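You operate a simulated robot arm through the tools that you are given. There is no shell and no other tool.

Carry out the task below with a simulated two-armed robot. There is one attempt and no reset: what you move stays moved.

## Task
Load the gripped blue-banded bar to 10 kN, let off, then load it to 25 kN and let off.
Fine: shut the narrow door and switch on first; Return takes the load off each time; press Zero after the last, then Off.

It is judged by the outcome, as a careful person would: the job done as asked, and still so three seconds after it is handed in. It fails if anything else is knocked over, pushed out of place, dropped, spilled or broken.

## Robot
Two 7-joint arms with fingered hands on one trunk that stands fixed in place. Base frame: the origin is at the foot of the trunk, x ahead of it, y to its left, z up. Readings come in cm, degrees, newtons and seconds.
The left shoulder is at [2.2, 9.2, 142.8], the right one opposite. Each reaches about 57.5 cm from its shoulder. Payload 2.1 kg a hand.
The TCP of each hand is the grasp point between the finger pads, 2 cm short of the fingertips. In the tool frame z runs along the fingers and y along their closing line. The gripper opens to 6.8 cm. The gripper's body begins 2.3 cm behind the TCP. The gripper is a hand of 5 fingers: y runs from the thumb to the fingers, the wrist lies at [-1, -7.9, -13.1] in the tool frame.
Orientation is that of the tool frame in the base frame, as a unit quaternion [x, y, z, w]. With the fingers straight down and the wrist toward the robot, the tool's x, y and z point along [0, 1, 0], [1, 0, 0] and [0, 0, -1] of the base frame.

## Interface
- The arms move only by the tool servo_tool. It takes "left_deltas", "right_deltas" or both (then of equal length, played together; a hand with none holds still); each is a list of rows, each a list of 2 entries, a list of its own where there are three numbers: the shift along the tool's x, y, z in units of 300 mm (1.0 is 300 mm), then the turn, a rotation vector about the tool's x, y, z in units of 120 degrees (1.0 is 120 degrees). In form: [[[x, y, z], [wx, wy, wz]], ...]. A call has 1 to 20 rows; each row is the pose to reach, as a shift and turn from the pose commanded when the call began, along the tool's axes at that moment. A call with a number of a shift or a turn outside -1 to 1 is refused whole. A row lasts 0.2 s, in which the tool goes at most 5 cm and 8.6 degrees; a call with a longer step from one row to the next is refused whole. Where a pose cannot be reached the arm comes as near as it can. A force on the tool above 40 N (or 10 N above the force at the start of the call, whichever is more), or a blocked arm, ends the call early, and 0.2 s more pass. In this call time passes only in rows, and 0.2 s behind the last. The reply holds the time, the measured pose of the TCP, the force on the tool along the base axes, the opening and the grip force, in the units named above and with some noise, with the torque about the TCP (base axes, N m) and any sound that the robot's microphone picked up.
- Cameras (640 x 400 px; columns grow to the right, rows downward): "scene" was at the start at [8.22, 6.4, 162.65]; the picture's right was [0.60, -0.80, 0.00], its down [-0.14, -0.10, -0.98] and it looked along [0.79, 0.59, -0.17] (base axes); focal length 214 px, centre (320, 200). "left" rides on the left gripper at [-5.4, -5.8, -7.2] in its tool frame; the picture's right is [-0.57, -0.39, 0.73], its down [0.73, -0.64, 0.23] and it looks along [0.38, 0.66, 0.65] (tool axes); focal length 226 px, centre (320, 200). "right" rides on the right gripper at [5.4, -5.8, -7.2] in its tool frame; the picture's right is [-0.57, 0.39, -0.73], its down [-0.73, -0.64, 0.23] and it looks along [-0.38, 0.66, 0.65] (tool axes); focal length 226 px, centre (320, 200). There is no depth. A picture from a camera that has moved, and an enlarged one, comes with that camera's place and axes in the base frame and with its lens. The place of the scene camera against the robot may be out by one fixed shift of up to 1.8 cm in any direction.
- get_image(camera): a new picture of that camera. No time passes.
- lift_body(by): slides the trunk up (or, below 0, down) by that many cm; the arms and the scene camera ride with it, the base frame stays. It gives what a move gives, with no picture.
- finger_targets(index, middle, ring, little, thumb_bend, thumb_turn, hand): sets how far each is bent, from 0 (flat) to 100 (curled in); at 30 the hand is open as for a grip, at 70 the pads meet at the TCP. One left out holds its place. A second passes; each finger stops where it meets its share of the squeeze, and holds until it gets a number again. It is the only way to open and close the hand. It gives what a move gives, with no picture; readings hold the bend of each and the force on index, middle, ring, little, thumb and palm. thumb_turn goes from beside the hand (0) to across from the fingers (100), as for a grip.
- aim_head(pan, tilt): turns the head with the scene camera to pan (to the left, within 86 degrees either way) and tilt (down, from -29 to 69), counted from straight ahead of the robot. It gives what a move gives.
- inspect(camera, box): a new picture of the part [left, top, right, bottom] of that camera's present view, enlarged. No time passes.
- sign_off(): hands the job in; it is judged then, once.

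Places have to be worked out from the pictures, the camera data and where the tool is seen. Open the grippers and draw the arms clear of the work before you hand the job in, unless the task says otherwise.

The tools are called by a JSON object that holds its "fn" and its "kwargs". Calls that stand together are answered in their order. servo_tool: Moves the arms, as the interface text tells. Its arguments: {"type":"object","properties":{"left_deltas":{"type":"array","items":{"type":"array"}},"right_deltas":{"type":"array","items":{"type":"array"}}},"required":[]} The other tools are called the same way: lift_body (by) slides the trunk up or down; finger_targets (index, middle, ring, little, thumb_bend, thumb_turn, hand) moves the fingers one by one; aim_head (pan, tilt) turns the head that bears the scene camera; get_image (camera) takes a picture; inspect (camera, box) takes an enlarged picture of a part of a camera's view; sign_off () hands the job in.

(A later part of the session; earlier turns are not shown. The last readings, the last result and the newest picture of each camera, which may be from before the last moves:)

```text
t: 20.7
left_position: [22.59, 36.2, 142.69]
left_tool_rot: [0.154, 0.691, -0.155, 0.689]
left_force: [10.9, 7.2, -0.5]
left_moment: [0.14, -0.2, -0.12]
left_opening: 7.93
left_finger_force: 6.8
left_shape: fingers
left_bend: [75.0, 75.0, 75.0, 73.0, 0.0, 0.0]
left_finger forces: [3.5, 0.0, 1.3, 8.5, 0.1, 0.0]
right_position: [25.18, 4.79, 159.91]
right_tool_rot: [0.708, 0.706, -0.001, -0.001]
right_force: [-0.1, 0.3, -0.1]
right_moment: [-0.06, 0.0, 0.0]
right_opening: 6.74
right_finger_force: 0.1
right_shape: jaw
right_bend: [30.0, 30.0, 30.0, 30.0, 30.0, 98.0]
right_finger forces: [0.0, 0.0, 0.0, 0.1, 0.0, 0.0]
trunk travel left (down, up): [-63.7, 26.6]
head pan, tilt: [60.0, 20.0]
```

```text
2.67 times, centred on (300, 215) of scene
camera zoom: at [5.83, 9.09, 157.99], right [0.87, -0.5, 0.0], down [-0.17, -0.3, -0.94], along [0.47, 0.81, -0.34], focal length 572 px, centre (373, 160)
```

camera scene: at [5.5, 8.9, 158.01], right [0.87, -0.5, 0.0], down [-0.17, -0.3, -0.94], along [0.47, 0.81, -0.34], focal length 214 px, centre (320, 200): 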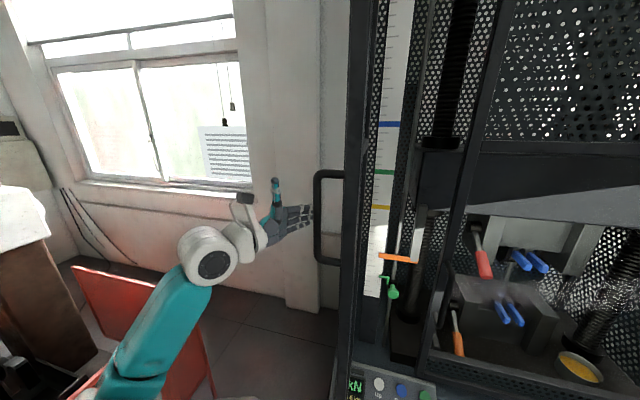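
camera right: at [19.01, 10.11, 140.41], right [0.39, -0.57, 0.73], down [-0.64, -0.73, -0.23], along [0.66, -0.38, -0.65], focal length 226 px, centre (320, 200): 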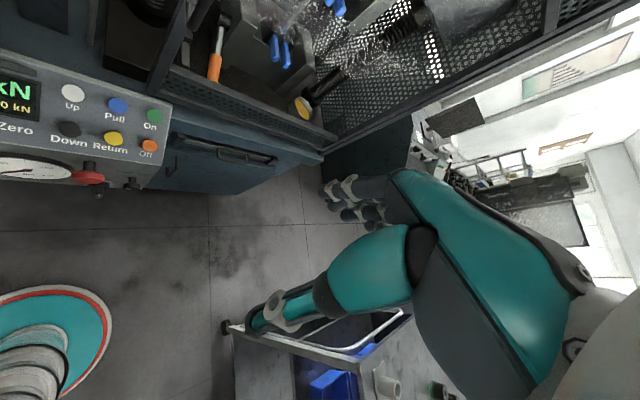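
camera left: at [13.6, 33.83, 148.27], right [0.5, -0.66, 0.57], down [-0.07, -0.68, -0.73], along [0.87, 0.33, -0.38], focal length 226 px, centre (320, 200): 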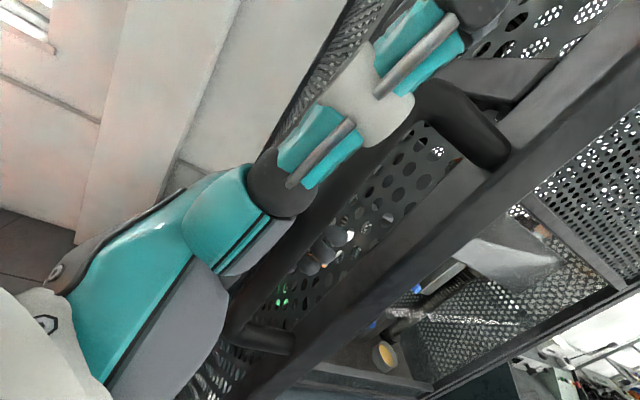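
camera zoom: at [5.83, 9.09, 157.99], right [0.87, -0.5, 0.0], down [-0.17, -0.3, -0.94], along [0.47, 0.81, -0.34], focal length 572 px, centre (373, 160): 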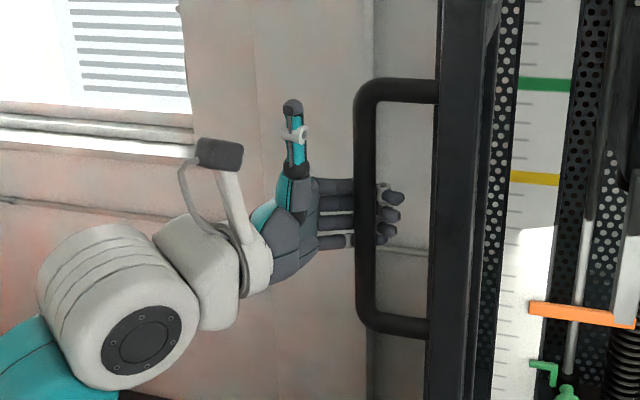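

The fingers are hooked around the bar (light forces). I begin swinging the door along the arc around the hinge, first about 20°, watching the force.

{"fn": "servo_tool", "kwargs": {"left_deltas": [[[0, -0.0316, 0.0512], [-0.0208, 0, 0]], [[0, -0.0589, 0.1047], [-0.0417, 0, 0]], [[0, -0.0811, 0.1611], [-0.0625, 0, 0]], [[0, -0.0983, 0.2188], [-0.0833, 0, 0]]]}}

{"fn": "get_image", "kwargs": {"camera": "scene"}}

{"fn": "get_image", "kwargs": {"camera": "left"}}

```text
t: 21.7
left_position: [28.93, 32.49, 143.05]
left_tool_rot: [0.092, 0.701, -0.092, 0.701]
left_force: [-0.4, 0.4, 0.3]
left_moment: [-0.01, -0.01, -0.02]
left_opening: 7.67
left_finger_force: 0.6
left_shape: fingers
left_bend: [75.0, 75.0, 75.0, 75.0, 0.0, 0.0]
left_finger forces: [0.5, 0.1, 0.1, 0.0, 0.0, 0.0]
left hand out of reach, approached as far as the arm can: row 2, 3, 4
right_position: [24.9, 4.7, 160.13]
right_tool_rot: [0.708, 0.706, 0.0, -0.002]
right_force: [-0.6, 0.1, 0.8]
right_moment: [0.0, -0.02, -0.02]
right_opening: 6.76
right_finger_force: 0.1
right_shape: jaw
right_bend: [30.0, 30.0, 30.0, 30.0, 30.0, 98.0]
right_finger forces: [0.0, 0.0, 0.1, 0.0, 0.1, 0.1]
trunk travel left (down, up): [-63.7, 26.6]
head pan, tilt: [60.0, 20.0]
```

```text
taken
camera scene: at [5.54, 8.88, 158.01], right [0.87, -0.5, 0.0], down [-0.17, -0.3, -0.94], along [0.47, 0.81, -0.34], focal length 214 px, centre (320, 200)
```

scene: 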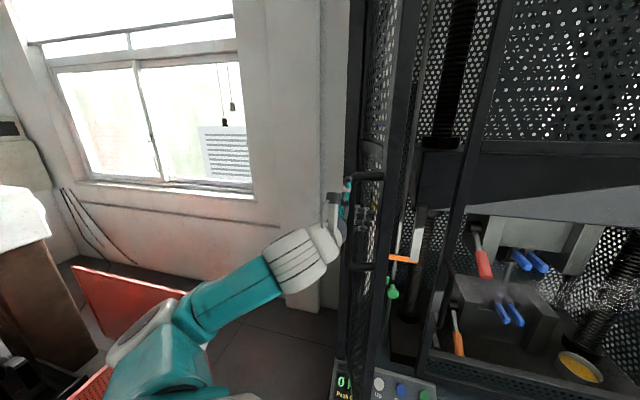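

```text
taken
camera left: at [20.41, 28.7, 148.61], right [0.6, -0.56, 0.57], down [0.06, -0.68, -0.73], along [0.8, 0.47, -0.38], focal length 226 px, centre (320, 200)
```

left: 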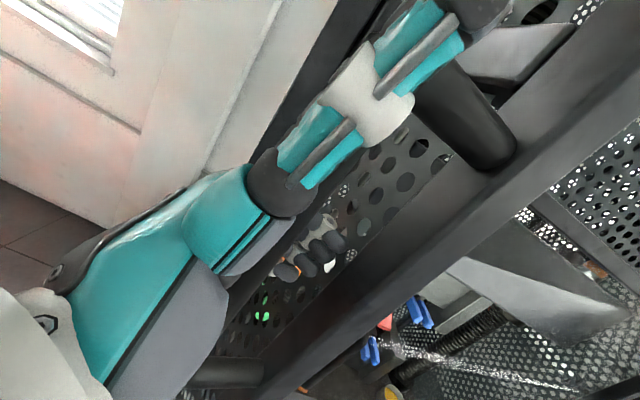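

The door swung about 20° and the forces are near zero, though the wrist got too close to the shoulder for the exact path. I take a closer look before continuing.

{"fn": "inspect", "kwargs": {"camera": "scene", "box": [280, 120, 460, 400]}}

{"fn": "inspect", "kwargs": {"camera": "scene", "box": [310, 150, 430, 290]}}

```text
1.43 times, centred on (370, 260) of scene
camera zoom: at [5.54, 8.88, 158.01], right [0.87, -0.5, 0.0], down [-0.17, -0.3, -0.94], along [0.47, 0.81, -0.34], focal length 306 px, centre (249, 114)
```

zoom: 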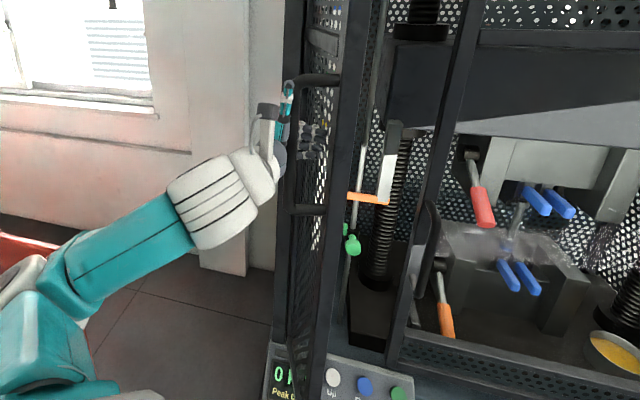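

```text
2.86 times, centred on (370, 220) of scene
camera zoom: at [5.54, 8.88, 158.01], right [0.87, -0.5, 0.0], down [-0.17, -0.3, -0.94], along [0.47, 0.81, -0.34], focal length 613 px, centre (177, 143)
```

zoom: 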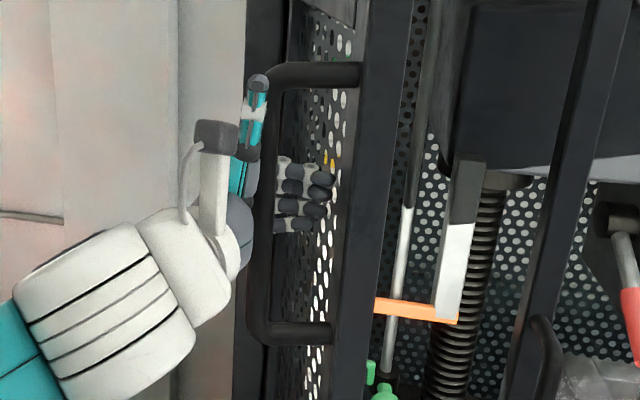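

The door has turned about 15°, with the bar now inside the hook near the palm. I continue along the arc to about 45°.

{"fn": "servo_tool", "kwargs": {"left_deltas": [[[0, -0.03, 0.06], [0, 0, 0]], [[0, -0.053, 0.117], [0, 0, 0]], [[0, -0.07, 0.174], [0, 0, 0]], [[0, -0.073, 0.23], [-0.03, 0, 0]], [[0, -0.073, 0.287], [-0.06, 0, 0]], [[0, -0.071, 0.34], [-0.083, 0, 0]]]}}

{"fn": "get_image", "kwargs": {"camera": "scene"}}

{"fn": "get_image", "kwargs": {"camera": "left"}}

```text
t: 23.1
left_position: [34.38, 31.25, 144.35]
left_tool_rot: [0.032, 0.707, -0.031, 0.706]
left_force: [-0.1, 0.6, 0.4]
left_moment: [0.0, -0.03, 0.02]
left_opening: 7.74
left_finger_force: 0.1
left_shape: fingers
left_bend: [75.0, 75.0, 75.0, 75.0, 0.0, 0.0]
left_finger forces: [0.0, 0.0, 0.0, 0.1, 0.0, 0.0]
left hand out of reach, approached as far as the arm can: row 4, 5, 6
right_position: [24.95, 4.59, 160.05]
right_tool_rot: [0.708, 0.706, 0.001, 0.0]
right_force: [-0.2, -0.1, -0.5]
right_moment: [-0.01, 0.02, 0.0]
right_opening: 6.79
right_finger_force: 0.1
right_shape: jaw
right_bend: [30.0, 30.0, 30.0, 30.0, 30.0, 98.0]
right_finger forces: [0.0, 0.0, 0.1, 0.1, 0.0, 0.1]
trunk travel left (down, up): [-63.7, 26.6]
head pan, tilt: [60.0, 20.0]
```

```text
taken
camera scene: at [5.51, 8.9, 158.01], right [0.87, -0.5, 0.0], down [-0.17, -0.3, -0.94], along [0.47, 0.81, -0.34], focal length 214 px, centre (320, 200)
```

scene: 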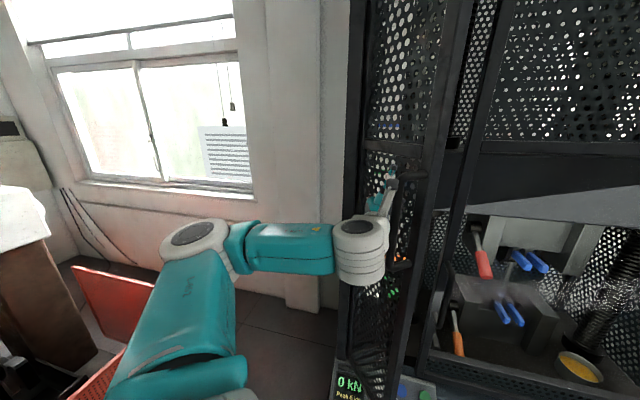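

```text
taken
camera left: at [26.69, 25.91, 150.07], right [0.69, -0.45, 0.56], down [0.17, -0.66, -0.73], along [0.7, 0.6, -0.38], focal length 226 px, centre (320, 200)
```

left: 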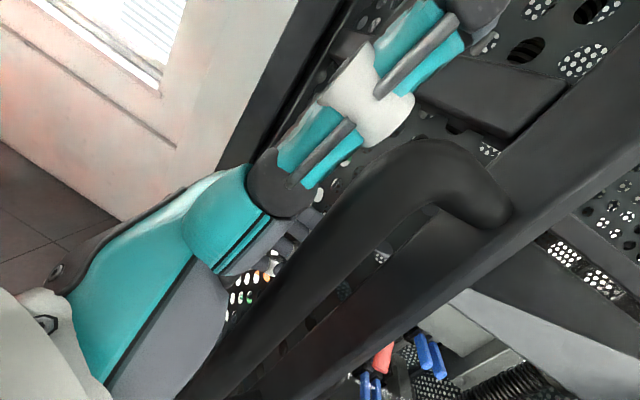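

The door has moved further, but the arm stopped short of the commanded point. I look closely at the handle and hand.

{"fn": "inspect", "kwargs": {"camera": "scene", "box": [320, 120, 480, 400]}}

{"fn": "inspect", "kwargs": {"camera": "scene", "box": [340, 140, 460, 240]}}

{"fn": "get_image", "kwargs": {"camera": "right"}}

```text
1.43 times, centred on (400, 260) of scene
camera zoom: at [5.51, 8.9, 158.01], right [0.87, -0.5, 0.0], down [-0.17, -0.3, -0.94], along [0.47, 0.81, -0.34], focal length 306 px, centre (206, 114)
```

zoom: 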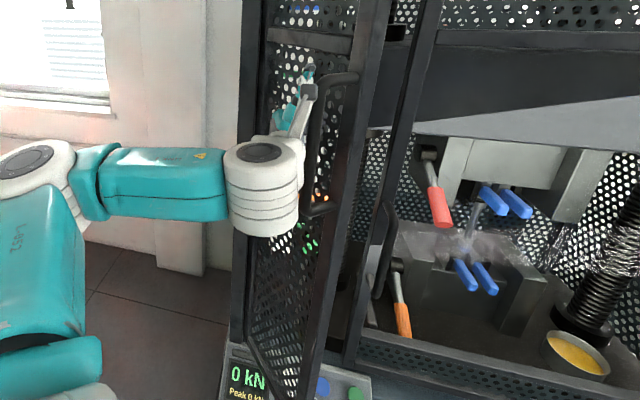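

```text
4.00 times, centred on (400, 190) of scene
camera zoom: at [5.51, 8.9, 158.01], right [0.87, -0.5, 0.0], down [-0.17, -0.3, -0.94], along [0.47, 0.81, -0.34], focal length 858 px, centre (0, 240)
```

zoom: 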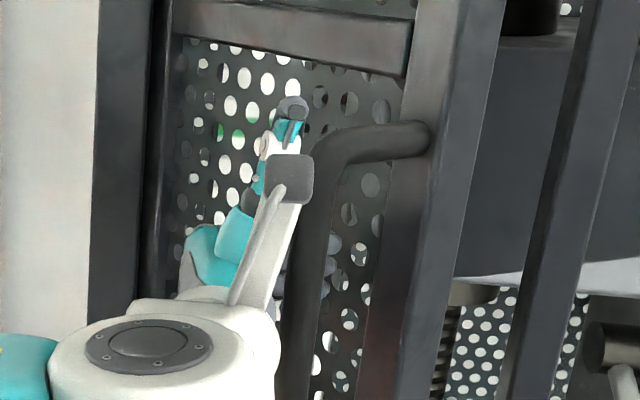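

```text
taken
camera right: at [19.01, 10.11, 167.41], right [0.39, -0.57, 0.73], down [-0.64, -0.73, -0.23], along [0.66, -0.38, -0.65], focal length 226 px, centre (320, 200)
```

right: 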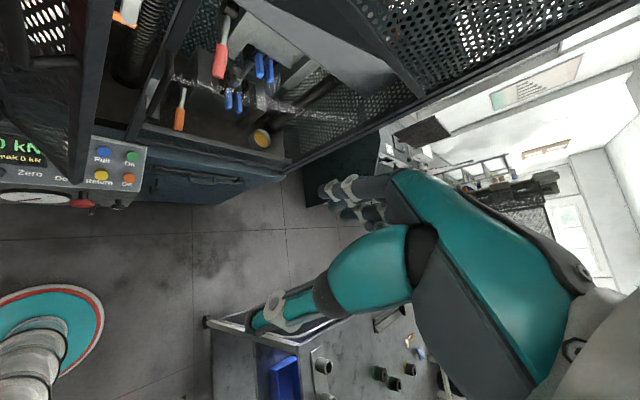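

The door now stands about 33° closed, its outer face toward me, with my curled fingers just behind it. I push forward with the curled fingers against the face, following the arc to about 60°.

{"fn": "servo_tool", "kwargs": {"left_deltas": [[[0.02, -0.005, 0.05], [-0.02, 0, 0]], [[0.04, -0.009, 0.105], [-0.042, 0, 0]], [[0.05, -0.003, 0.15], [-0.064, 0, 0]], [[0.05, 0.005, 0.2], [-0.086, 0, 0]], [[0.05, 0.015, 0.243], [-0.108, 0, 0]]]}}

{"fn": "get_image", "kwargs": {"camera": "scene"}}

{"fn": "get_image", "kwargs": {"camera": "left"}}

```text
t: 24.5
left_position: [39.83, 30.72, 152.22]
left_tool_rot: [-0.034, 0.624, 0.062, 0.778]
left_force: [-0.6, 0.8, -0.1]
left_moment: [0.02, -0.01, 0.01]
left_opening: 7.73
left_finger_force: 0.0
left_shape: fingers
left_bend: [75.0, 75.0, 75.0, 75.0, 0.0, 0.0]
left_finger forces: [0.0, 0.1, 0.0, 0.1, 0.0, 0.0]
left hand out of reach, approached as far as the arm can: row 1, 2, 3, 4
right_position: [24.6, 4.86, 160.12]
right_tool_rot: [0.708, 0.707, 0.0, 0.0]
right_force: [-0.2, 0.3, -0.7]
right_moment: [0.0, 0.0, 0.0]
right_opening: 6.78
right_finger_force: 0.0
right_shape: jaw
right_bend: [30.0, 30.0, 30.0, 30.0, 30.0, 98.0]
right_finger forces: [0.1, 0.0, 0.0, 0.0, 0.0, 0.0]
trunk travel left (down, up): [-63.7, 26.6]
head pan, tilt: [60.0, 20.0]
stopped in row 5 (left hand): the arm was blocked; the commanded pose is now the measured one
```

```text
taken
camera scene: at [5.29, 9.11, 158.01], right [0.87, -0.5, 0.0], down [-0.17, -0.3, -0.94], along [0.47, 0.81, -0.34], focal length 214 px, centre (320, 200)
```

scene: 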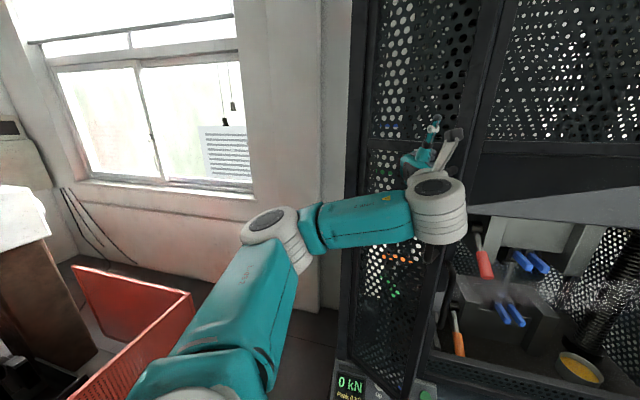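

```text
taken
camera left: at [32.43, 23.63, 155.92], right [0.64, -0.32, 0.7], down [0.47, -0.56, -0.68], along [0.61, 0.76, -0.21], focal length 226 px, centre (320, 200)
```

left: 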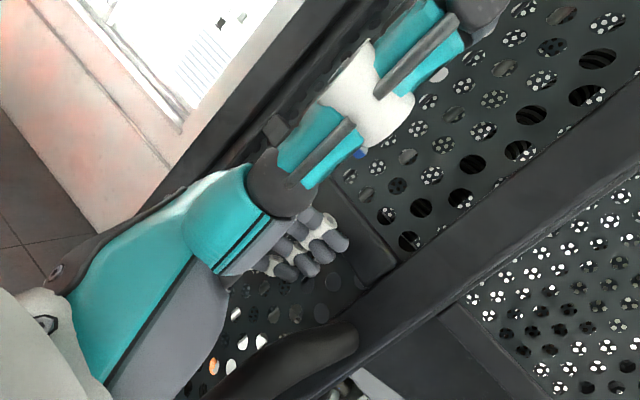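

The hand rode up over the handle's top and was blocked by it, with no force left now; the door seems much further closed. I look closely before choosing the next move.

{"fn": "inspect", "kwargs": {"camera": "scene", "box": [340, 90, 520, 400]}}

{"fn": "inspect", "kwargs": {"camera": "scene", "box": [360, 100, 500, 300]}}

{"fn": "get_image", "kwargs": {"camera": "right"}}

```text
1.29 times, centred on (430, 245) of scene
camera zoom: at [5.29, 9.11, 158.01], right [0.87, -0.5, 0.0], down [-0.17, -0.3, -0.94], along [0.47, 0.81, -0.34], focal length 277 px, centre (178, 142)
```

zoom: 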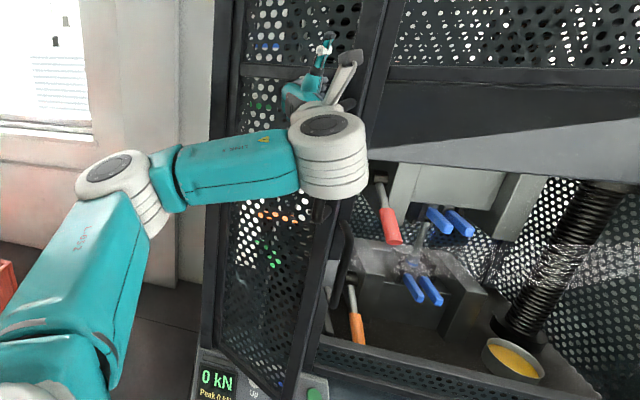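

```text
2.00 times, centred on (430, 200) of scene
camera zoom: at [5.29, 9.11, 158.01], right [0.87, -0.5, 0.0], down [-0.17, -0.3, -0.94], along [0.47, 0.81, -0.34], focal length 429 px, centre (100, 200)
```

zoom: 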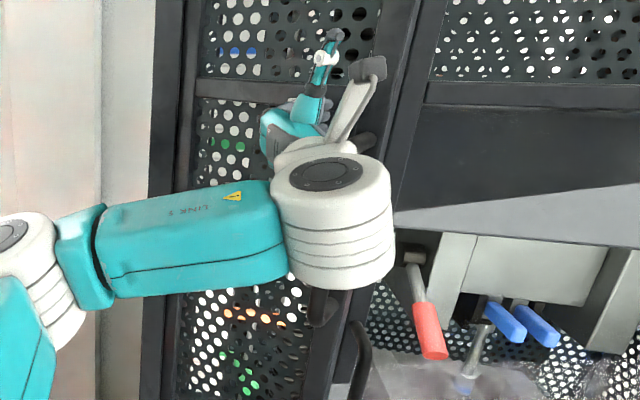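

```text
taken
camera right: at [18.79, 10.33, 167.42], right [0.39, -0.57, 0.73], down [-0.64, -0.73, -0.23], along [0.66, -0.38, -0.65], focal length 226 px, centre (320, 200)
```

right: 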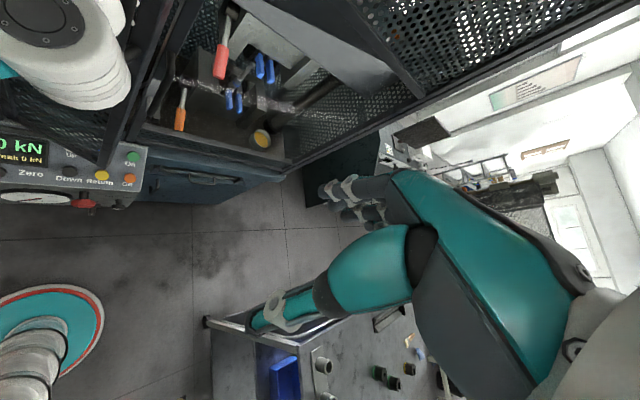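

The door is about 57° closed, its free corner at ≈[43.5, 28], and my wrist is resting against the handle. I draw the hand straight back from it.

{"fn": "servo_tool", "kwargs": {"left_deltas": [[[-0.016, 0.002, -0.073], [0, 0, 0]], [[-0.033, 0.004, -0.147], [0, 0, 0]], [[-0.05, 0.006, -0.22], [0, 0, 0]], [[-0.066, 0.009, -0.294], [0, 0, 0]]]}}

{"fn": "get_image", "kwargs": {"camera": "scene"}}

```text
t: 25.5
left_position: [30.91, 29.52, 152.2]
left_tool_rot: [-0.033, 0.625, 0.063, 0.777]
left_force: [0.2, -0.7, 0.1]
left_moment: [0.0, -0.04, 0.0]
left_opening: 7.73
left_finger_force: 0.2
left_shape: fingers
left_bend: [75.0, 75.0, 75.0, 75.0, 0.0, 0.0]
left_finger forces: [0.0, 0.1, 0.0, 0.0, 0.1, 0.0]
right_position: [25.01, 4.65, 160.07]
right_tool_rot: [0.708, 0.707, 0.001, 0.0]
right_force: [-0.5, 0.4, -0.5]
right_moment: [0.03, -0.01, -0.04]
right_opening: 6.78
right_finger_force: 0.1
right_shape: jaw
right_bend: [30.0, 30.0, 30.0, 30.0, 30.0, 98.0]
right_finger forces: [0.1, 0.0, 0.1, 0.0, 0.1, 0.1]
trunk travel left (down, up): [-63.7, 26.6]
head pan, tilt: [60.0, 20.0]
```

```text
taken
camera scene: at [5.49, 8.9, 158.02], right [0.87, -0.5, 0.0], down [-0.17, -0.3, -0.94], along [0.47, 0.81, -0.34], focal length 214 px, centre (320, 200)
```

scene: 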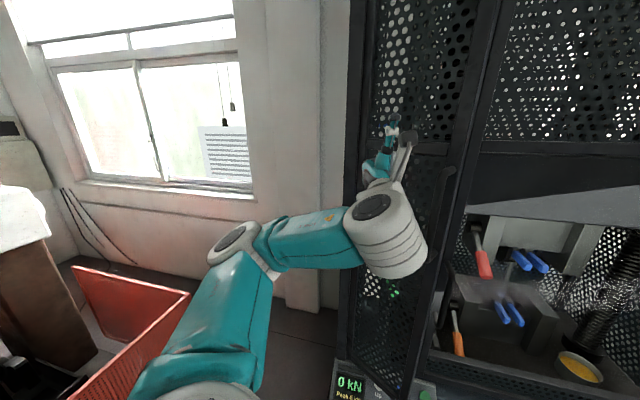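

The hand is clear of the handle. I roll it palm-down, pointing ahead and slightly left, which suits this arm posture better.

{"fn": "servo_tool", "kwargs": {"left_deltas": [[[-0.007, 0.004, 0.008], [0, 0.014, 0.062]], [[-0.013, 0.007, 0.016], [0.001, 0.027, 0.124]], [[-0.02, 0.011, 0.024], [0.001, 0.041, 0.186]], [[-0.027, 0.014, 0.032], [0.001, 0.054, 0.248]], [[-0.033, 0.018, 0.04], [0.002, 0.068, 0.31]], [[-0.04, 0.021, 0.048], [0.002, 0.082, 0.372]], [[-0.047, 0.025, 0.056], [0.002, 0.095, 0.433]], [[-0.053, 0.028, 0.064], [0.003, 0.109, 0.495]], [[-0.06, 0.032, 0.072], [0.003, 0.122, 0.557]], [[-0.067, 0.035, 0.08], [0.003, 0.136, 0.619]], [[-0.073, 0.039, 0.088], [0.004, 0.149, 0.681]], [[-0.08, 0.042, 0.096], [0.004, 0.163, 0.743]]]}}

{"fn": "finger_targets", "kwargs": {"hand": "left", "index": 100, "middle": 100, "ring": 100, "little": 100}}

{"fn": "get_image", "kwargs": {"camera": "scene"}}

{"fn": "get_image", "kwargs": {"camera": "left"}}

```text
t: 28.1
left_position: [33.13, 31.07, 155.24]
left_tool_rot: [0.408, 0.579, 0.579, 0.403]
left_force: [-0.7, 0.3, -0.1]
left_moment: [-0.02, 0.03, -0.02]
left_opening: 7.73
left_finger_force: 0.1
left_shape: fingers
left_bend: [75.0, 75.0, 75.0, 75.0, 0.0, 0.0]
left_finger forces: [0.0, 0.1, 0.0, 0.1, 0.0, 0.0]
right_position: [24.93, 4.64, 160.19]
right_tool_rot: [0.708, 0.706, 0.001, -0.001]
right_force: [0.2, -0.7, 0.0]
right_moment: [0.0, -0.01, -0.01]
right_opening: 6.78
right_finger_force: 0.0
right_shape: jaw
right_bend: [30.0, 30.0, 30.0, 30.0, 30.0, 98.0]
right_finger forces: [0.0, 0.0, 0.0, 0.0, 0.1, 0.0]
trunk travel left (down, up): [-63.7, 26.6]
head pan, tilt: [60.0, 20.0]
```

```text
t: 29.1
left_position: [33.09, 30.99, 155.28]
left_tool_rot: [0.408, 0.579, 0.578, 0.404]
left_force: [-0.9, 0.6, 0.2]
left_moment: [0.0, -0.01, 0.01]
left_opening: 6.01
left_finger_force: 0.0
left_shape: fingers
left_bend: [100.0, 100.0, 100.0, 100.0, 0.0, 0.0]
left_finger forces: [0.0, 0.1, 0.0, 0.0, 0.0, 0.0]
right_position: [24.89, 4.71, 160.05]
right_tool_rot: [0.708, 0.707, -0.001, -0.001]
right_force: [0.6, -0.2, -0.3]
right_moment: [0.01, 0.02, 0.0]
right_opening: 6.76
right_finger_force: 0.1
right_shape: jaw
right_bend: [30.0, 30.0, 30.0, 30.0, 30.0, 98.0]
right_finger forces: [0.0, 0.0, 0.0, 0.0, 0.1, 0.0]
trunk travel left (down, up): [-63.7, 26.6]
head pan, tilt: [60.0, 20.0]
```

```text
taken
camera scene: at [5.51, 8.91, 158.01], right [0.87, -0.5, 0.0], down [-0.17, -0.3, -0.94], along [0.47, 0.81, -0.34], focal length 214 px, centre (320, 200)
```

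scene: 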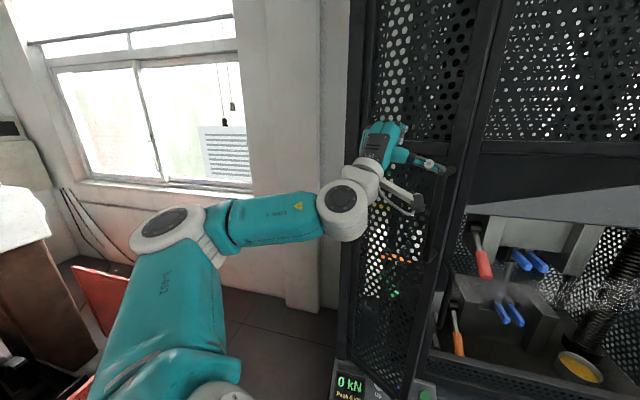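

```text
taken
camera left: at [28.17, 23.36, 149.49], right [0.88, -0.28, -0.39], down [-0.04, 0.77, -0.64], along [0.48, 0.57, 0.66], focal length 226 px, centre (320, 200)
```

left: 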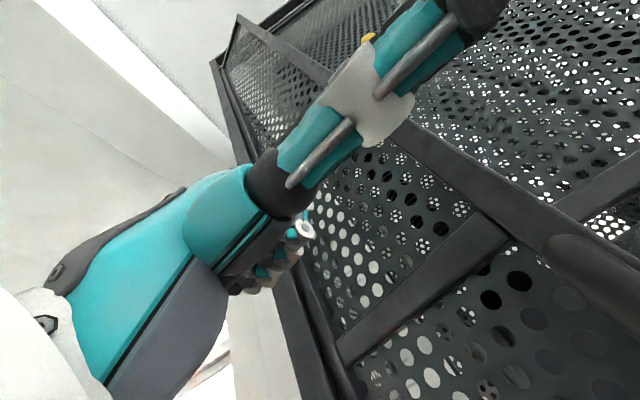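

The roll worked. I tuck the thumb in, back off a little from the handle, and lower the trunk so that the fist can push on the door below the handle.

{"fn": "finger_targets", "kwargs": {"hand": "left", "thumb_turn": 100, "thumb_bend": 40}}

{"fn": "servo_tool", "kwargs": {"left_deltas": [[[0, 0, -0.06], [0, 0, 0]], [[0, 0, -0.12], [0, 0, 0]]]}}

{"fn": "lift_body", "kwargs": {"by": -30}}

{"fn": "get_image", "kwargs": {"camera": "scene"}}

{"fn": "get_image", "kwargs": {"camera": "left"}}

```text
t: 30.1
left_position: [33.13, 30.93, 155.27]
left_tool_rot: [0.407, 0.58, 0.579, 0.403]
left_force: [-0.2, -0.5, 0.2]
left_moment: [-0.03, 0.03, 0.01]
left_opening: 3.51
left_finger_force: 0.2
left_shape: fingers
left_bend: [100.0, 100.0, 100.0, 100.0, 40.0, 99.0]
left_finger forces: [0.0, 0.0, 0.1, 0.0, 0.1, 0.1]
right_position: [24.89, 4.66, 160.12]
right_tool_rot: [0.708, 0.707, 0.001, -0.001]
right_force: [0.2, 0.1, 0.0]
right_moment: [-0.03, 0.03, -0.01]
right_opening: 6.78
right_finger_force: 0.2
right_shape: jaw
right_bend: [30.0, 30.0, 30.0, 30.0, 30.0, 98.0]
right_finger forces: [0.0, 0.0, 0.0, 0.0, 0.0, 0.1]
trunk travel left (down, up): [-63.7, 26.6]
head pan, tilt: [60.0, 20.0]
```

```text
t: 30.7
left_position: [29.73, 29.85, 155.11]
left_tool_rot: [0.405, 0.58, 0.58, 0.404]
left_force: [-0.7, -0.7, -0.3]
left_moment: [0.0, -0.01, 0.03]
left_opening: 3.49
left_finger_force: 0.0
left_shape: fingers
left_bend: [100.0, 100.0, 100.0, 100.0, 40.0, 99.0]
left_finger forces: [0.0, 0.1, 0.0, 0.0, 0.0, 0.0]
right_position: [24.88, 4.63, 160.15]
right_tool_rot: [0.707, 0.707, 0.002, -0.001]
right_force: [0.1, 0.5, -0.4]
right_moment: [0.0, 0.02, 0.01]
right_opening: 6.76
right_finger_force: 0.0
right_shape: jaw
right_bend: [30.0, 30.0, 30.0, 30.0, 30.0, 98.0]
right_finger forces: [0.0, 0.0, 0.0, 0.1, 0.0, 0.1]
trunk travel left (down, up): [-63.7, 26.6]
head pan, tilt: [60.0, 20.0]
```

```text
t: 33.7
left_position: [29.83, 29.79, 125.19]
left_tool_rot: [0.407, 0.579, 0.579, 0.405]
left_force: [0.0, -0.5, 0.8]
left_moment: [-0.01, -0.02, 0.03]
left_opening: 3.48
left_finger_force: 0.0
left_shape: fingers
left_bend: [100.0, 100.0, 100.0, 100.0, 40.0, 99.0]
left_finger forces: [0.0, 0.1, 0.0, 0.1, 0.0, 0.0]
right_position: [24.81, 4.79, 130.15]
right_tool_rot: [0.708, 0.706, 0.001, 0.0]
right_force: [0.6, -0.9, 0.3]
right_moment: [0.02, -0.02, 0.01]
right_opening: 6.77
right_finger_force: 0.2
right_shape: jaw
right_bend: [30.0, 30.0, 30.0, 30.0, 30.0, 98.0]
right_finger forces: [0.1, 0.0, 0.1, 0.1, 0.0, 0.0]
trunk travel left (down, up): [-33.7, 56.6]
head pan, tilt: [60.0, 20.0]
```

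```text
taken
camera scene: at [7.96, 8.9, 127.9], right [0.87, -0.5, 0.0], down [-0.17, -0.3, -0.94], along [0.47, 0.81, -0.34], focal length 214 px, centre (320, 200)
```

scene: 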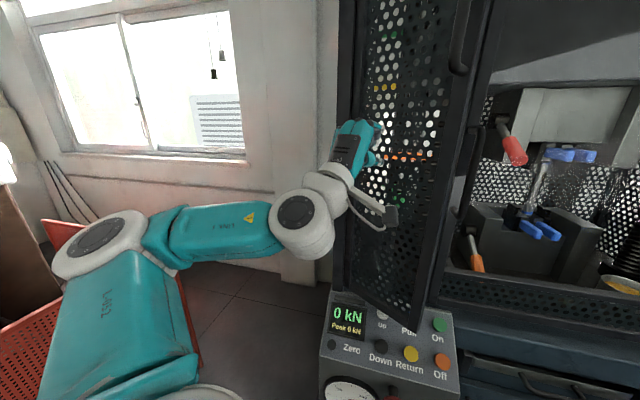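

```text
taken
camera left: at [24.77, 22.13, 119.48], right [0.88, -0.28, -0.39], down [-0.04, 0.77, -0.64], along [0.48, 0.57, 0.66], focal length 226 px, centre (320, 200)
```

left: 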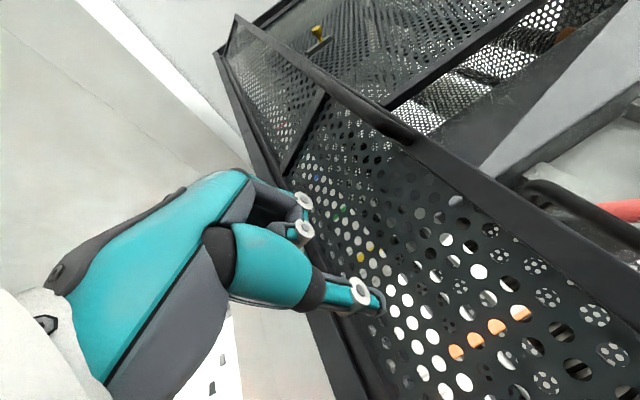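

The fist is below the handle with a clear way to the door. I move it to the right and forward to make contact with the door panel near its free edge, then push along the arc.

{"fn": "servo_tool", "kwargs": {"left_deltas": [[[-0.06, -0.05, 0.08], [0, 0, 0]], [[-0.12, -0.08, 0.16], [0, 0, 0]], [[-0.128, -0.1, 0.244], [0, 0, 0]], [[-0.125, -0.1, 0.314], [0, 0.008, 0]], [[-0.122, -0.1, 0.384], [0, 0.017, 0]], [[-0.12, -0.1, 0.44], [0, 0.034, 0]], [[-0.12, -0.1, 0.495], [0, 0.05, 0]], [[-0.119, -0.1, 0.553], [0, 0.067, 0]]]}}

{"fn": "get_image", "kwargs": {"camera": "scene"}}

{"fn": "get_image", "kwargs": {"camera": "left"}}

```text
t: 35.5
left_position: [46.51, 32.07, 122.16]
left_tool_rot: [0.365, 0.607, 0.607, 0.362]
left_force: [0.3, -1.8, -0.8]
left_moment: [0.01, 0.03, 0.03]
left_opening: 3.5
left_finger_force: 0.2
left_shape: fingers
left_bend: [100.0, 100.0, 100.0, 100.0, 39.0, 99.0]
left_finger forces: [0.0, 0.1, 0.0, 0.1, 0.8, 0.0]
right_position: [24.92, 4.68, 130.06]
right_tool_rot: [0.708, 0.706, 0.0, -0.001]
right_force: [0.4, -1.3, -0.2]
right_moment: [-0.02, 0.06, 0.01]
right_opening: 6.74
right_finger_force: 0.1
right_shape: jaw
right_bend: [30.0, 30.0, 30.0, 30.0, 30.0, 98.0]
right_finger forces: [0.0, 0.0, 0.0, 0.0, 0.0, 0.0]
trunk travel left (down, up): [-33.7, 56.6]
head pan, tilt: [60.0, 20.0]
```

```text
taken
camera scene: at [7.97, 8.89, 127.9], right [0.87, -0.5, 0.0], down [-0.17, -0.3, -0.94], along [0.47, 0.81, -0.34], focal length 214 px, centre (320, 200)
```

scene: 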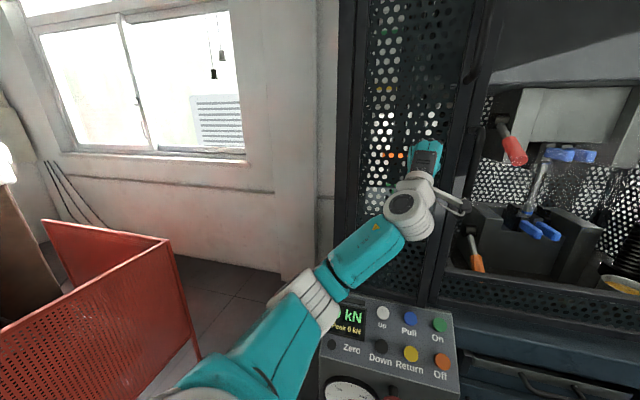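

```text
taken
camera left: at [42.72, 23.86, 116.44], right [0.91, -0.16, -0.39], down [-0.15, 0.76, -0.64], along [0.39, 0.64, 0.66], focal length 226 px, centre (320, 200)
```

left: 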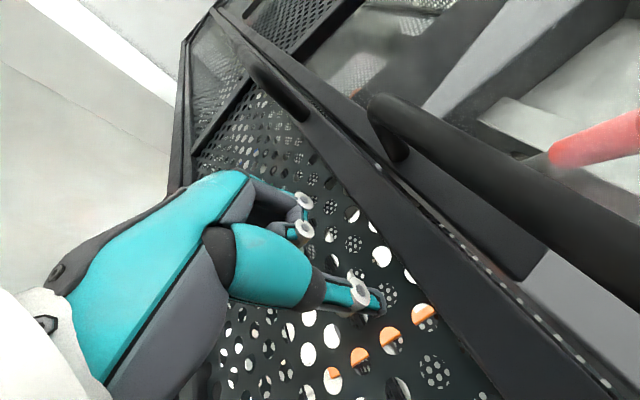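

The door is nearly shut. I push on the last few centimetres slowly until it meets its stop.

{"fn": "servo_tool", "kwargs": {"left_deltas": [[[0.005, 0, 0.037], [0, 0.012, 0]], [[0.01, 0, 0.073], [0, 0.025, 0]], [[0.015, 0, 0.11], [0, 0.037, 0]], [[0.02, 0, 0.147], [0, 0.05, 0]], [[0.025, 0, 0.17], [0, 0.05, 0]], [[0.033, 0, 0.195], [0, 0.05, 0]]]}}

{"fn": "get_image", "kwargs": {"camera": "scene"}}

{"fn": "get_image", "kwargs": {"camera": "left"}}

```text
t: 36.3
left_position: [48.43, 33.1, 122.99]
left_tool_rot: [0.342, 0.612, 0.623, 0.347]
left_force: [-26.7, -21.8, 10.2]
left_moment: [-0.78, 0.98, 0.09]
left_opening: 3.79
left_finger_force: 16.7
left_shape: fingers
left_bend: [100.0, 100.0, 100.0, 100.0, 31.0, 99.0]
left_finger forces: [0.1, 0.1, 0.1, 0.0, 34.1, 0.0]
right_position: [24.31, 4.17, 130.18]
right_tool_rot: [0.708, 0.706, 0.004, -0.001]
right_force: [0.8, 0.1, 0.1]
right_moment: [0.02, 0.0, -0.02]
right_opening: 6.77
right_finger_force: 0.0
right_shape: jaw
right_bend: [30.0, 30.0, 30.0, 30.0, 30.0, 98.0]
right_finger forces: [0.0, 0.1, 0.0, 0.0, 0.1, 0.0]
trunk travel left (down, up): [-33.7, 56.6]
head pan, tilt: [60.0, 20.0]
stopped in row 4 (left hand): the force on the tool passed its limit at 45 N (the readings are from after the stop); the commanded pose is now the measured one
```

```text
taken
camera scene: at [7.35, 8.38, 127.98], right [0.87, -0.5, 0.0], down [-0.17, -0.29, -0.94], along [0.47, 0.81, -0.34], focal length 214 px, centre (320, 200)
```

scene: 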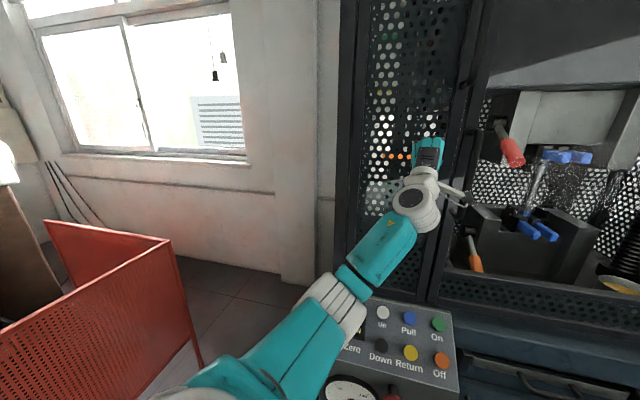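

```text
taken
camera left: at [45.14, 24.7, 117.1], right [0.92, -0.09, -0.37], down [-0.18, 0.75, -0.63], along [0.34, 0.65, 0.68], focal length 226 px, centre (320, 200)
```

left: 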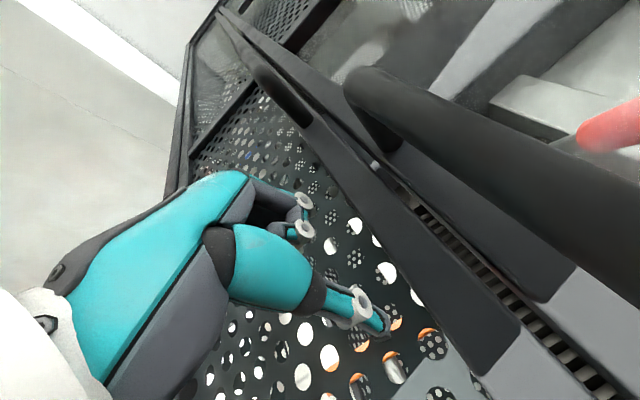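

The push met a firm stop (45 N). I back the hand off a bit and check whether the door is flush with its frame.

{"fn": "servo_tool", "kwargs": {"left_deltas": [[[0, 0, -0.06], [0, 0, 0]], [[0, 0, -0.15], [0, 0, 0]], [[0, 0, -0.25], [0, 0, 0]]]}}

{"fn": "aim_head", "kwargs": {"pan": 38, "tilt": 15}}

{"fn": "get_image", "kwargs": {"camera": "scene"}}

{"fn": "get_image", "kwargs": {"camera": "left"}}

{"fn": "inspect", "kwargs": {"camera": "scene", "box": [220, 180, 420, 380]}}

```text
t: 37.1
left_position: [42.52, 29.67, 122.38]
left_tool_rot: [0.342, 0.616, 0.621, 0.344]
left_force: [-0.2, 0.5, -0.1]
left_moment: [0.0, 0.02, -0.02]
left_opening: 3.45
left_finger_force: 0.1
left_shape: fingers
left_bend: [100.0, 100.0, 100.0, 100.0, 40.0, 99.0]
left_finger forces: [0.0, 0.1, 0.0, 0.1, 0.0, 0.1]
right_position: [25.02, 4.62, 130.0]
right_tool_rot: [0.708, 0.706, 0.0, -0.001]
right_force: [0.0, -0.2, 0.2]
right_moment: [-0.01, 0.0, 0.01]
right_opening: 6.76
right_finger_force: 0.1
right_shape: jaw
right_bend: [30.0, 30.0, 30.0, 30.0, 30.0, 98.0]
right_finger forces: [0.0, 0.0, 0.1, 0.1, 0.0, 0.0]
trunk travel left (down, up): [-33.7, 56.6]
head pan, tilt: [60.0, 20.0]
```

```text
t: 38.0
left_position: [42.56, 29.79, 122.24]
left_tool_rot: [0.343, 0.615, 0.62, 0.345]
left_force: [0.1, -0.7, 0.4]
left_moment: [0.02, 0.03, 0.02]
left_opening: 3.48
left_finger_force: 0.1
left_shape: fingers
left_bend: [100.0, 100.0, 100.0, 100.0, 40.0, 99.0]
left_finger forces: [0.0, 0.0, 0.0, 0.0, 0.1, 0.1]
right_position: [24.96, 4.6, 130.01]
right_tool_rot: [0.708, 0.706, 0.0, -0.001]
right_force: [-0.5, -1.0, 0.5]
right_moment: [-0.02, -0.01, 0.01]
right_opening: 6.78
right_finger_force: 0.0
right_shape: jaw
right_bend: [30.0, 30.0, 30.0, 30.0, 30.0, 98.0]
right_finger forces: [0.0, 0.0, 0.0, 0.0, 0.0, 0.0]
trunk travel left (down, up): [-33.7, 56.6]
head pan, tilt: [38.0, 15.0]
```

```text
taken
camera scene: at [10.67, 6.58, 128.71], right [0.62, -0.79, 0.0], down [-0.2, -0.16, -0.97], along [0.76, 0.6, -0.26], focal length 214 px, centre (320, 200)
```

scene: 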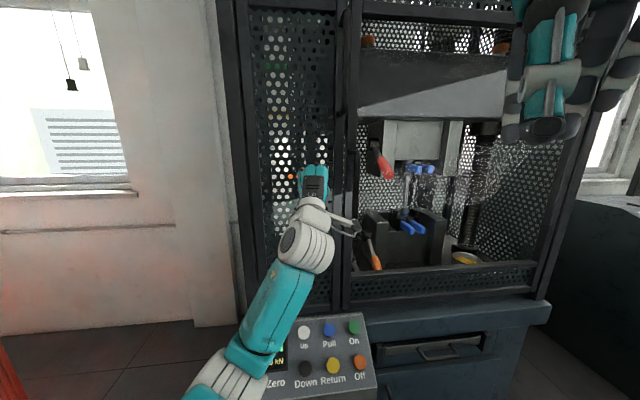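

```text
taken
camera left: at [39.37, 21.31, 116.58], right [0.92, -0.09, -0.38], down [-0.19, 0.75, -0.64], along [0.35, 0.66, 0.67], focal length 226 px, centre (320, 200)
```

left: 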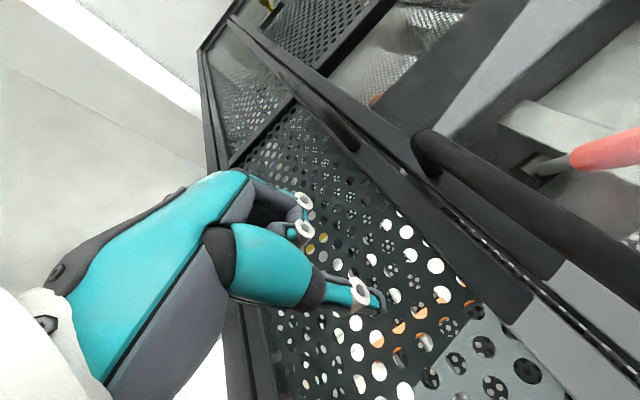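

```text
2.00 times, centred on (320, 280) of scene
camera zoom: at [10.67, 6.58, 128.71], right [0.62, -0.79, 0.0], down [-0.2, -0.16, -0.97], along [0.76, 0.6, -0.26], focal length 429 px, centre (320, 40)
```

zoom: 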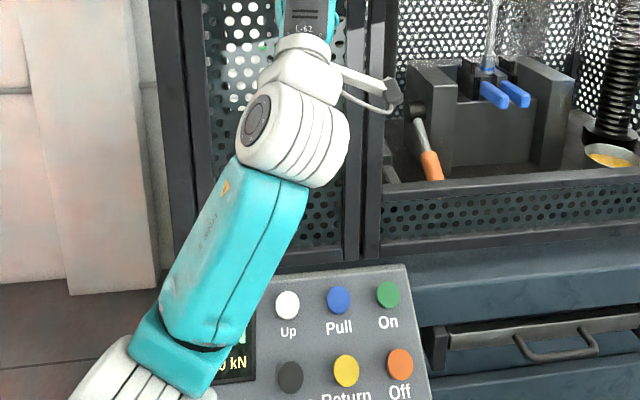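

The narrow door looks flush with its frame now. I draw the left hand back, pitch it down, and extend only the index finger for pressing buttons.

{"fn": "servo_tool", "kwargs": {"left_deltas": [[[0, 0.03, -0.08], [0.06, 0, 0]], [[0, 0.06, -0.16], [0.12, 0, 0]], [[0, 0.06, -0.22], [0.18, 0, 0]], [[0, 0.06, -0.22], [0.24, 0, 0]], [[0, 0.06, -0.22], [0.3, 0, 0]], [[0, 0.06, -0.22], [0.36, 0, 0]], [[0, 0.06, -0.22], [0.42, 0, 0]], [[0, 0.06, -0.22], [0.46, 0, 0]], [[0, 0.06, -0.22], [0.5, 0, 0]]]}}

{"fn": "finger_targets", "kwargs": {"hand": "left", "index": 45, "middle": 100, "ring": 100, "little": 100, "thumb_turn": 0, "thumb_bend": 60}}

{"fn": "aim_head", "kwargs": {"pan": 36, "tilt": 30}}

{"fn": "get_image", "kwargs": {"camera": "left"}}

{"fn": "get_image", "kwargs": {"camera": "scene"}}

```text
t: 40.0
left_position: [37.05, 26.22, 124.03]
left_tool_rot: [0.469, 0.844, 0.229, 0.125]
left_force: [-0.5, 0.4, 0.6]
left_moment: [-0.05, 0.0, -0.03]
left_opening: 3.48
left_finger_force: 0.1
left_shape: fingers
left_bend: [100.0, 100.0, 100.0, 100.0, 40.0, 99.0]
left_finger forces: [0.1, 0.0, 0.0, 0.0, 0.0, 0.0]
right_position: [24.97, 4.6, 130.03]
right_tool_rot: [0.708, 0.707, 0.0, 0.0]
right_force: [-0.3, -0.1, 0.2]
right_moment: [-0.02, -0.02, -0.03]
right_opening: 6.77
right_finger_force: 0.0
right_shape: jaw
right_bend: [30.0, 30.0, 30.0, 30.0, 30.0, 98.0]
right_finger forces: [0.0, 0.1, 0.1, 0.0, 0.1, 0.0]
trunk travel left (down, up): [-33.7, 56.6]
head pan, tilt: [38.0, 15.0]
```

```text
t: 41.0
left_position: [37.12, 26.21, 124.03]
left_tool_rot: [0.468, 0.844, 0.23, 0.126]
left_force: [0.0, -0.4, -0.5]
left_moment: [0.03, -0.01, 0.02]
left_opening: 6.48
left_finger_force: 0.1
left_shape: fingers
left_bend: [45.0, 100.0, 100.0, 100.0, 60.0, 0.0]
left_finger forces: [0.0, 0.0, 0.1, 0.1, 0.1, 0.0]
right_position: [24.9, 4.73, 129.92]
right_tool_rot: [0.708, 0.706, 0.0, -0.001]
right_force: [-0.3, -0.6, 0.4]
right_moment: [0.0, -0.02, 0.0]
right_opening: 6.77
right_finger_force: 0.0
right_shape: jaw
right_bend: [30.0, 30.0, 30.0, 30.0, 30.0, 98.0]
right_finger forces: [0.0, 0.0, 0.0, 0.0, 0.1, 0.1]
trunk travel left (down, up): [-33.7, 56.6]
head pan, tilt: [38.0, 15.0]
```

```text
t: 41.8
left_position: [37.1, 26.28, 124.1]
left_tool_rot: [0.469, 0.844, 0.229, 0.127]
left_force: [-0.1, 0.4, 0.5]
left_moment: [0.02, 0.04, -0.02]
left_opening: 6.48
left_finger_force: 0.0
left_shape: fingers
left_bend: [45.0, 100.0, 100.0, 100.0, 60.0, 0.0]
left_finger forces: [0.0, 0.1, 0.0, 0.0, 0.0, 0.0]
right_position: [24.99, 4.6, 130.16]
right_tool_rot: [0.707, 0.707, 0.0, 0.0]
right_force: [-0.3, -0.2, -0.5]
right_moment: [-0.03, 0.0, 0.01]
right_opening: 6.77
right_finger_force: 0.1
right_shape: jaw
right_bend: [30.0, 30.0, 30.0, 30.0, 30.0, 98.0]
right_finger forces: [0.1, 0.0, 0.0, 0.1, 0.1, 0.1]
trunk travel left (down, up): [-33.7, 56.6]
head pan, tilt: [36.0, 30.0]
```

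```text
taken
camera left: at [32.5, 16.99, 127.47], right [0.33, -0.46, -0.82], down [-0.76, 0.39, -0.52], along [0.56, 0.8, -0.22], focal length 226 px, centre (320, 200)
```

left: 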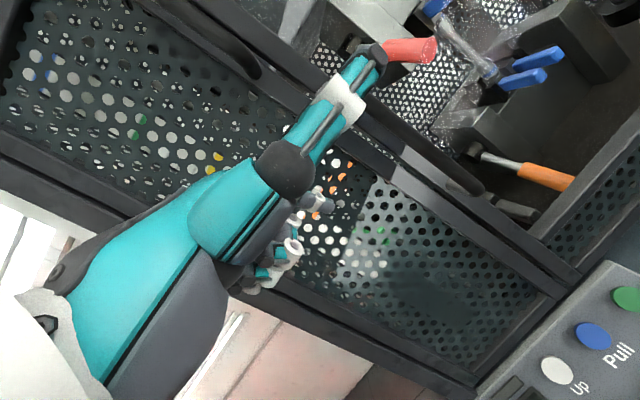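

```text
taken
camera scene: at [10.64, 6.14, 126.29], right [0.59, -0.81, 0.0], down [-0.4, -0.29, -0.87], along [0.7, 0.51, -0.5], focal length 214 px, centre (320, 200)
```

scene: 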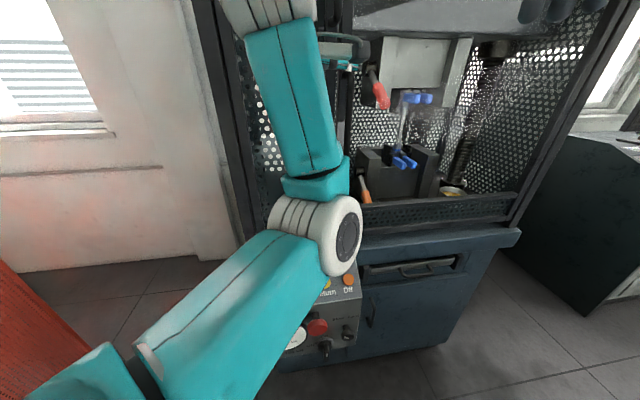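

The door looks properly shut. I zoom in on the hand to locate the index fingertip in the tool frame.

{"fn": "inspect", "kwargs": {"camera": "left", "box": [220, 160, 380, 310]}}

{"fn": "finger_targets", "kwargs": {"hand": "left", "thumb_turn": 100, "thumb_bend": 30, "index": 55}}

{"fn": "inspect", "kwargs": {"camera": "left", "box": [200, 130, 420, 330]}}

```text
2.67 times, centred on (300, 235) of left
camera zoom: at [32.5, 16.99, 127.47], right [0.33, -0.46, -0.82], down [-0.76, 0.39, -0.52], along [0.56, 0.8, -0.22], focal length 603 px, centre (373, 107)
```

zoom: 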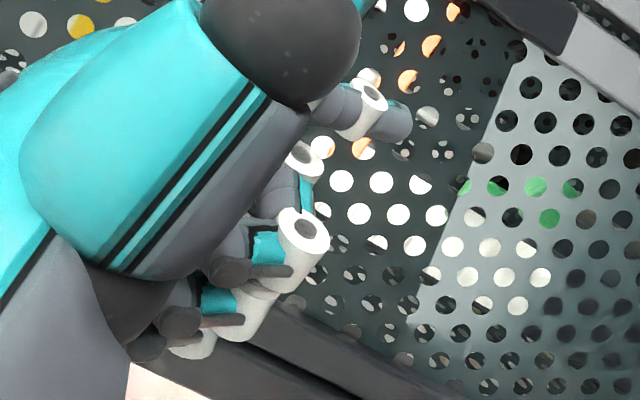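

```text
t: 42.8
left_position: [37.06, 26.3, 124.11]
left_tool_rot: [0.468, 0.844, 0.229, 0.127]
left_force: [0.5, 0.6, 0.2]
left_moment: [0.02, -0.02, 0.02]
left_opening: 4.13
left_finger_force: 0.0
left_shape: fingers
left_bend: [55.0, 100.0, 100.0, 100.0, 30.0, 98.0]
left_finger forces: [0.0, 0.0, 0.0, 0.0, 0.0, 0.1]
right_position: [24.84, 4.68, 130.12]
right_tool_rot: [0.708, 0.707, 0.0, -0.001]
right_force: [-0.1, -0.5, -0.1]
right_moment: [0.0, -0.01, 0.02]
right_opening: 6.76
right_finger_force: 0.1
right_shape: jaw
right_bend: [30.0, 30.0, 30.0, 30.0, 30.0, 98.0]
right_finger forces: [0.0, 0.1, 0.1, 0.0, 0.1, 0.0]
trunk travel left (down, up): [-33.7, 56.6]
head pan, tilt: [36.0, 30.0]
```

```text
2.00 times, centred on (310, 230) of left
camera zoom: at [32.5, 17.0, 127.47], right [0.33, -0.46, -0.82], down [-0.76, 0.39, -0.52], along [0.56, 0.8, -0.22], focal length 452 px, centre (340, 140)
```

zoom: 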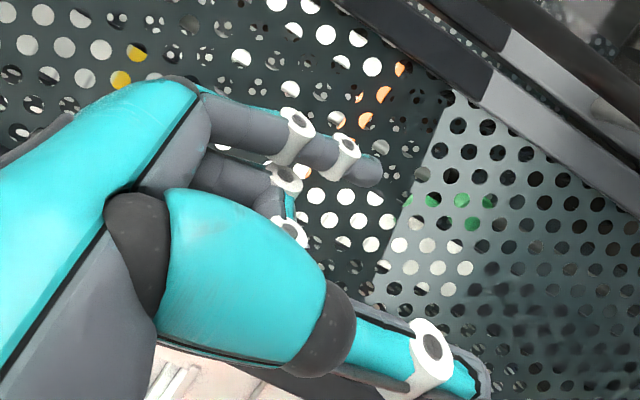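

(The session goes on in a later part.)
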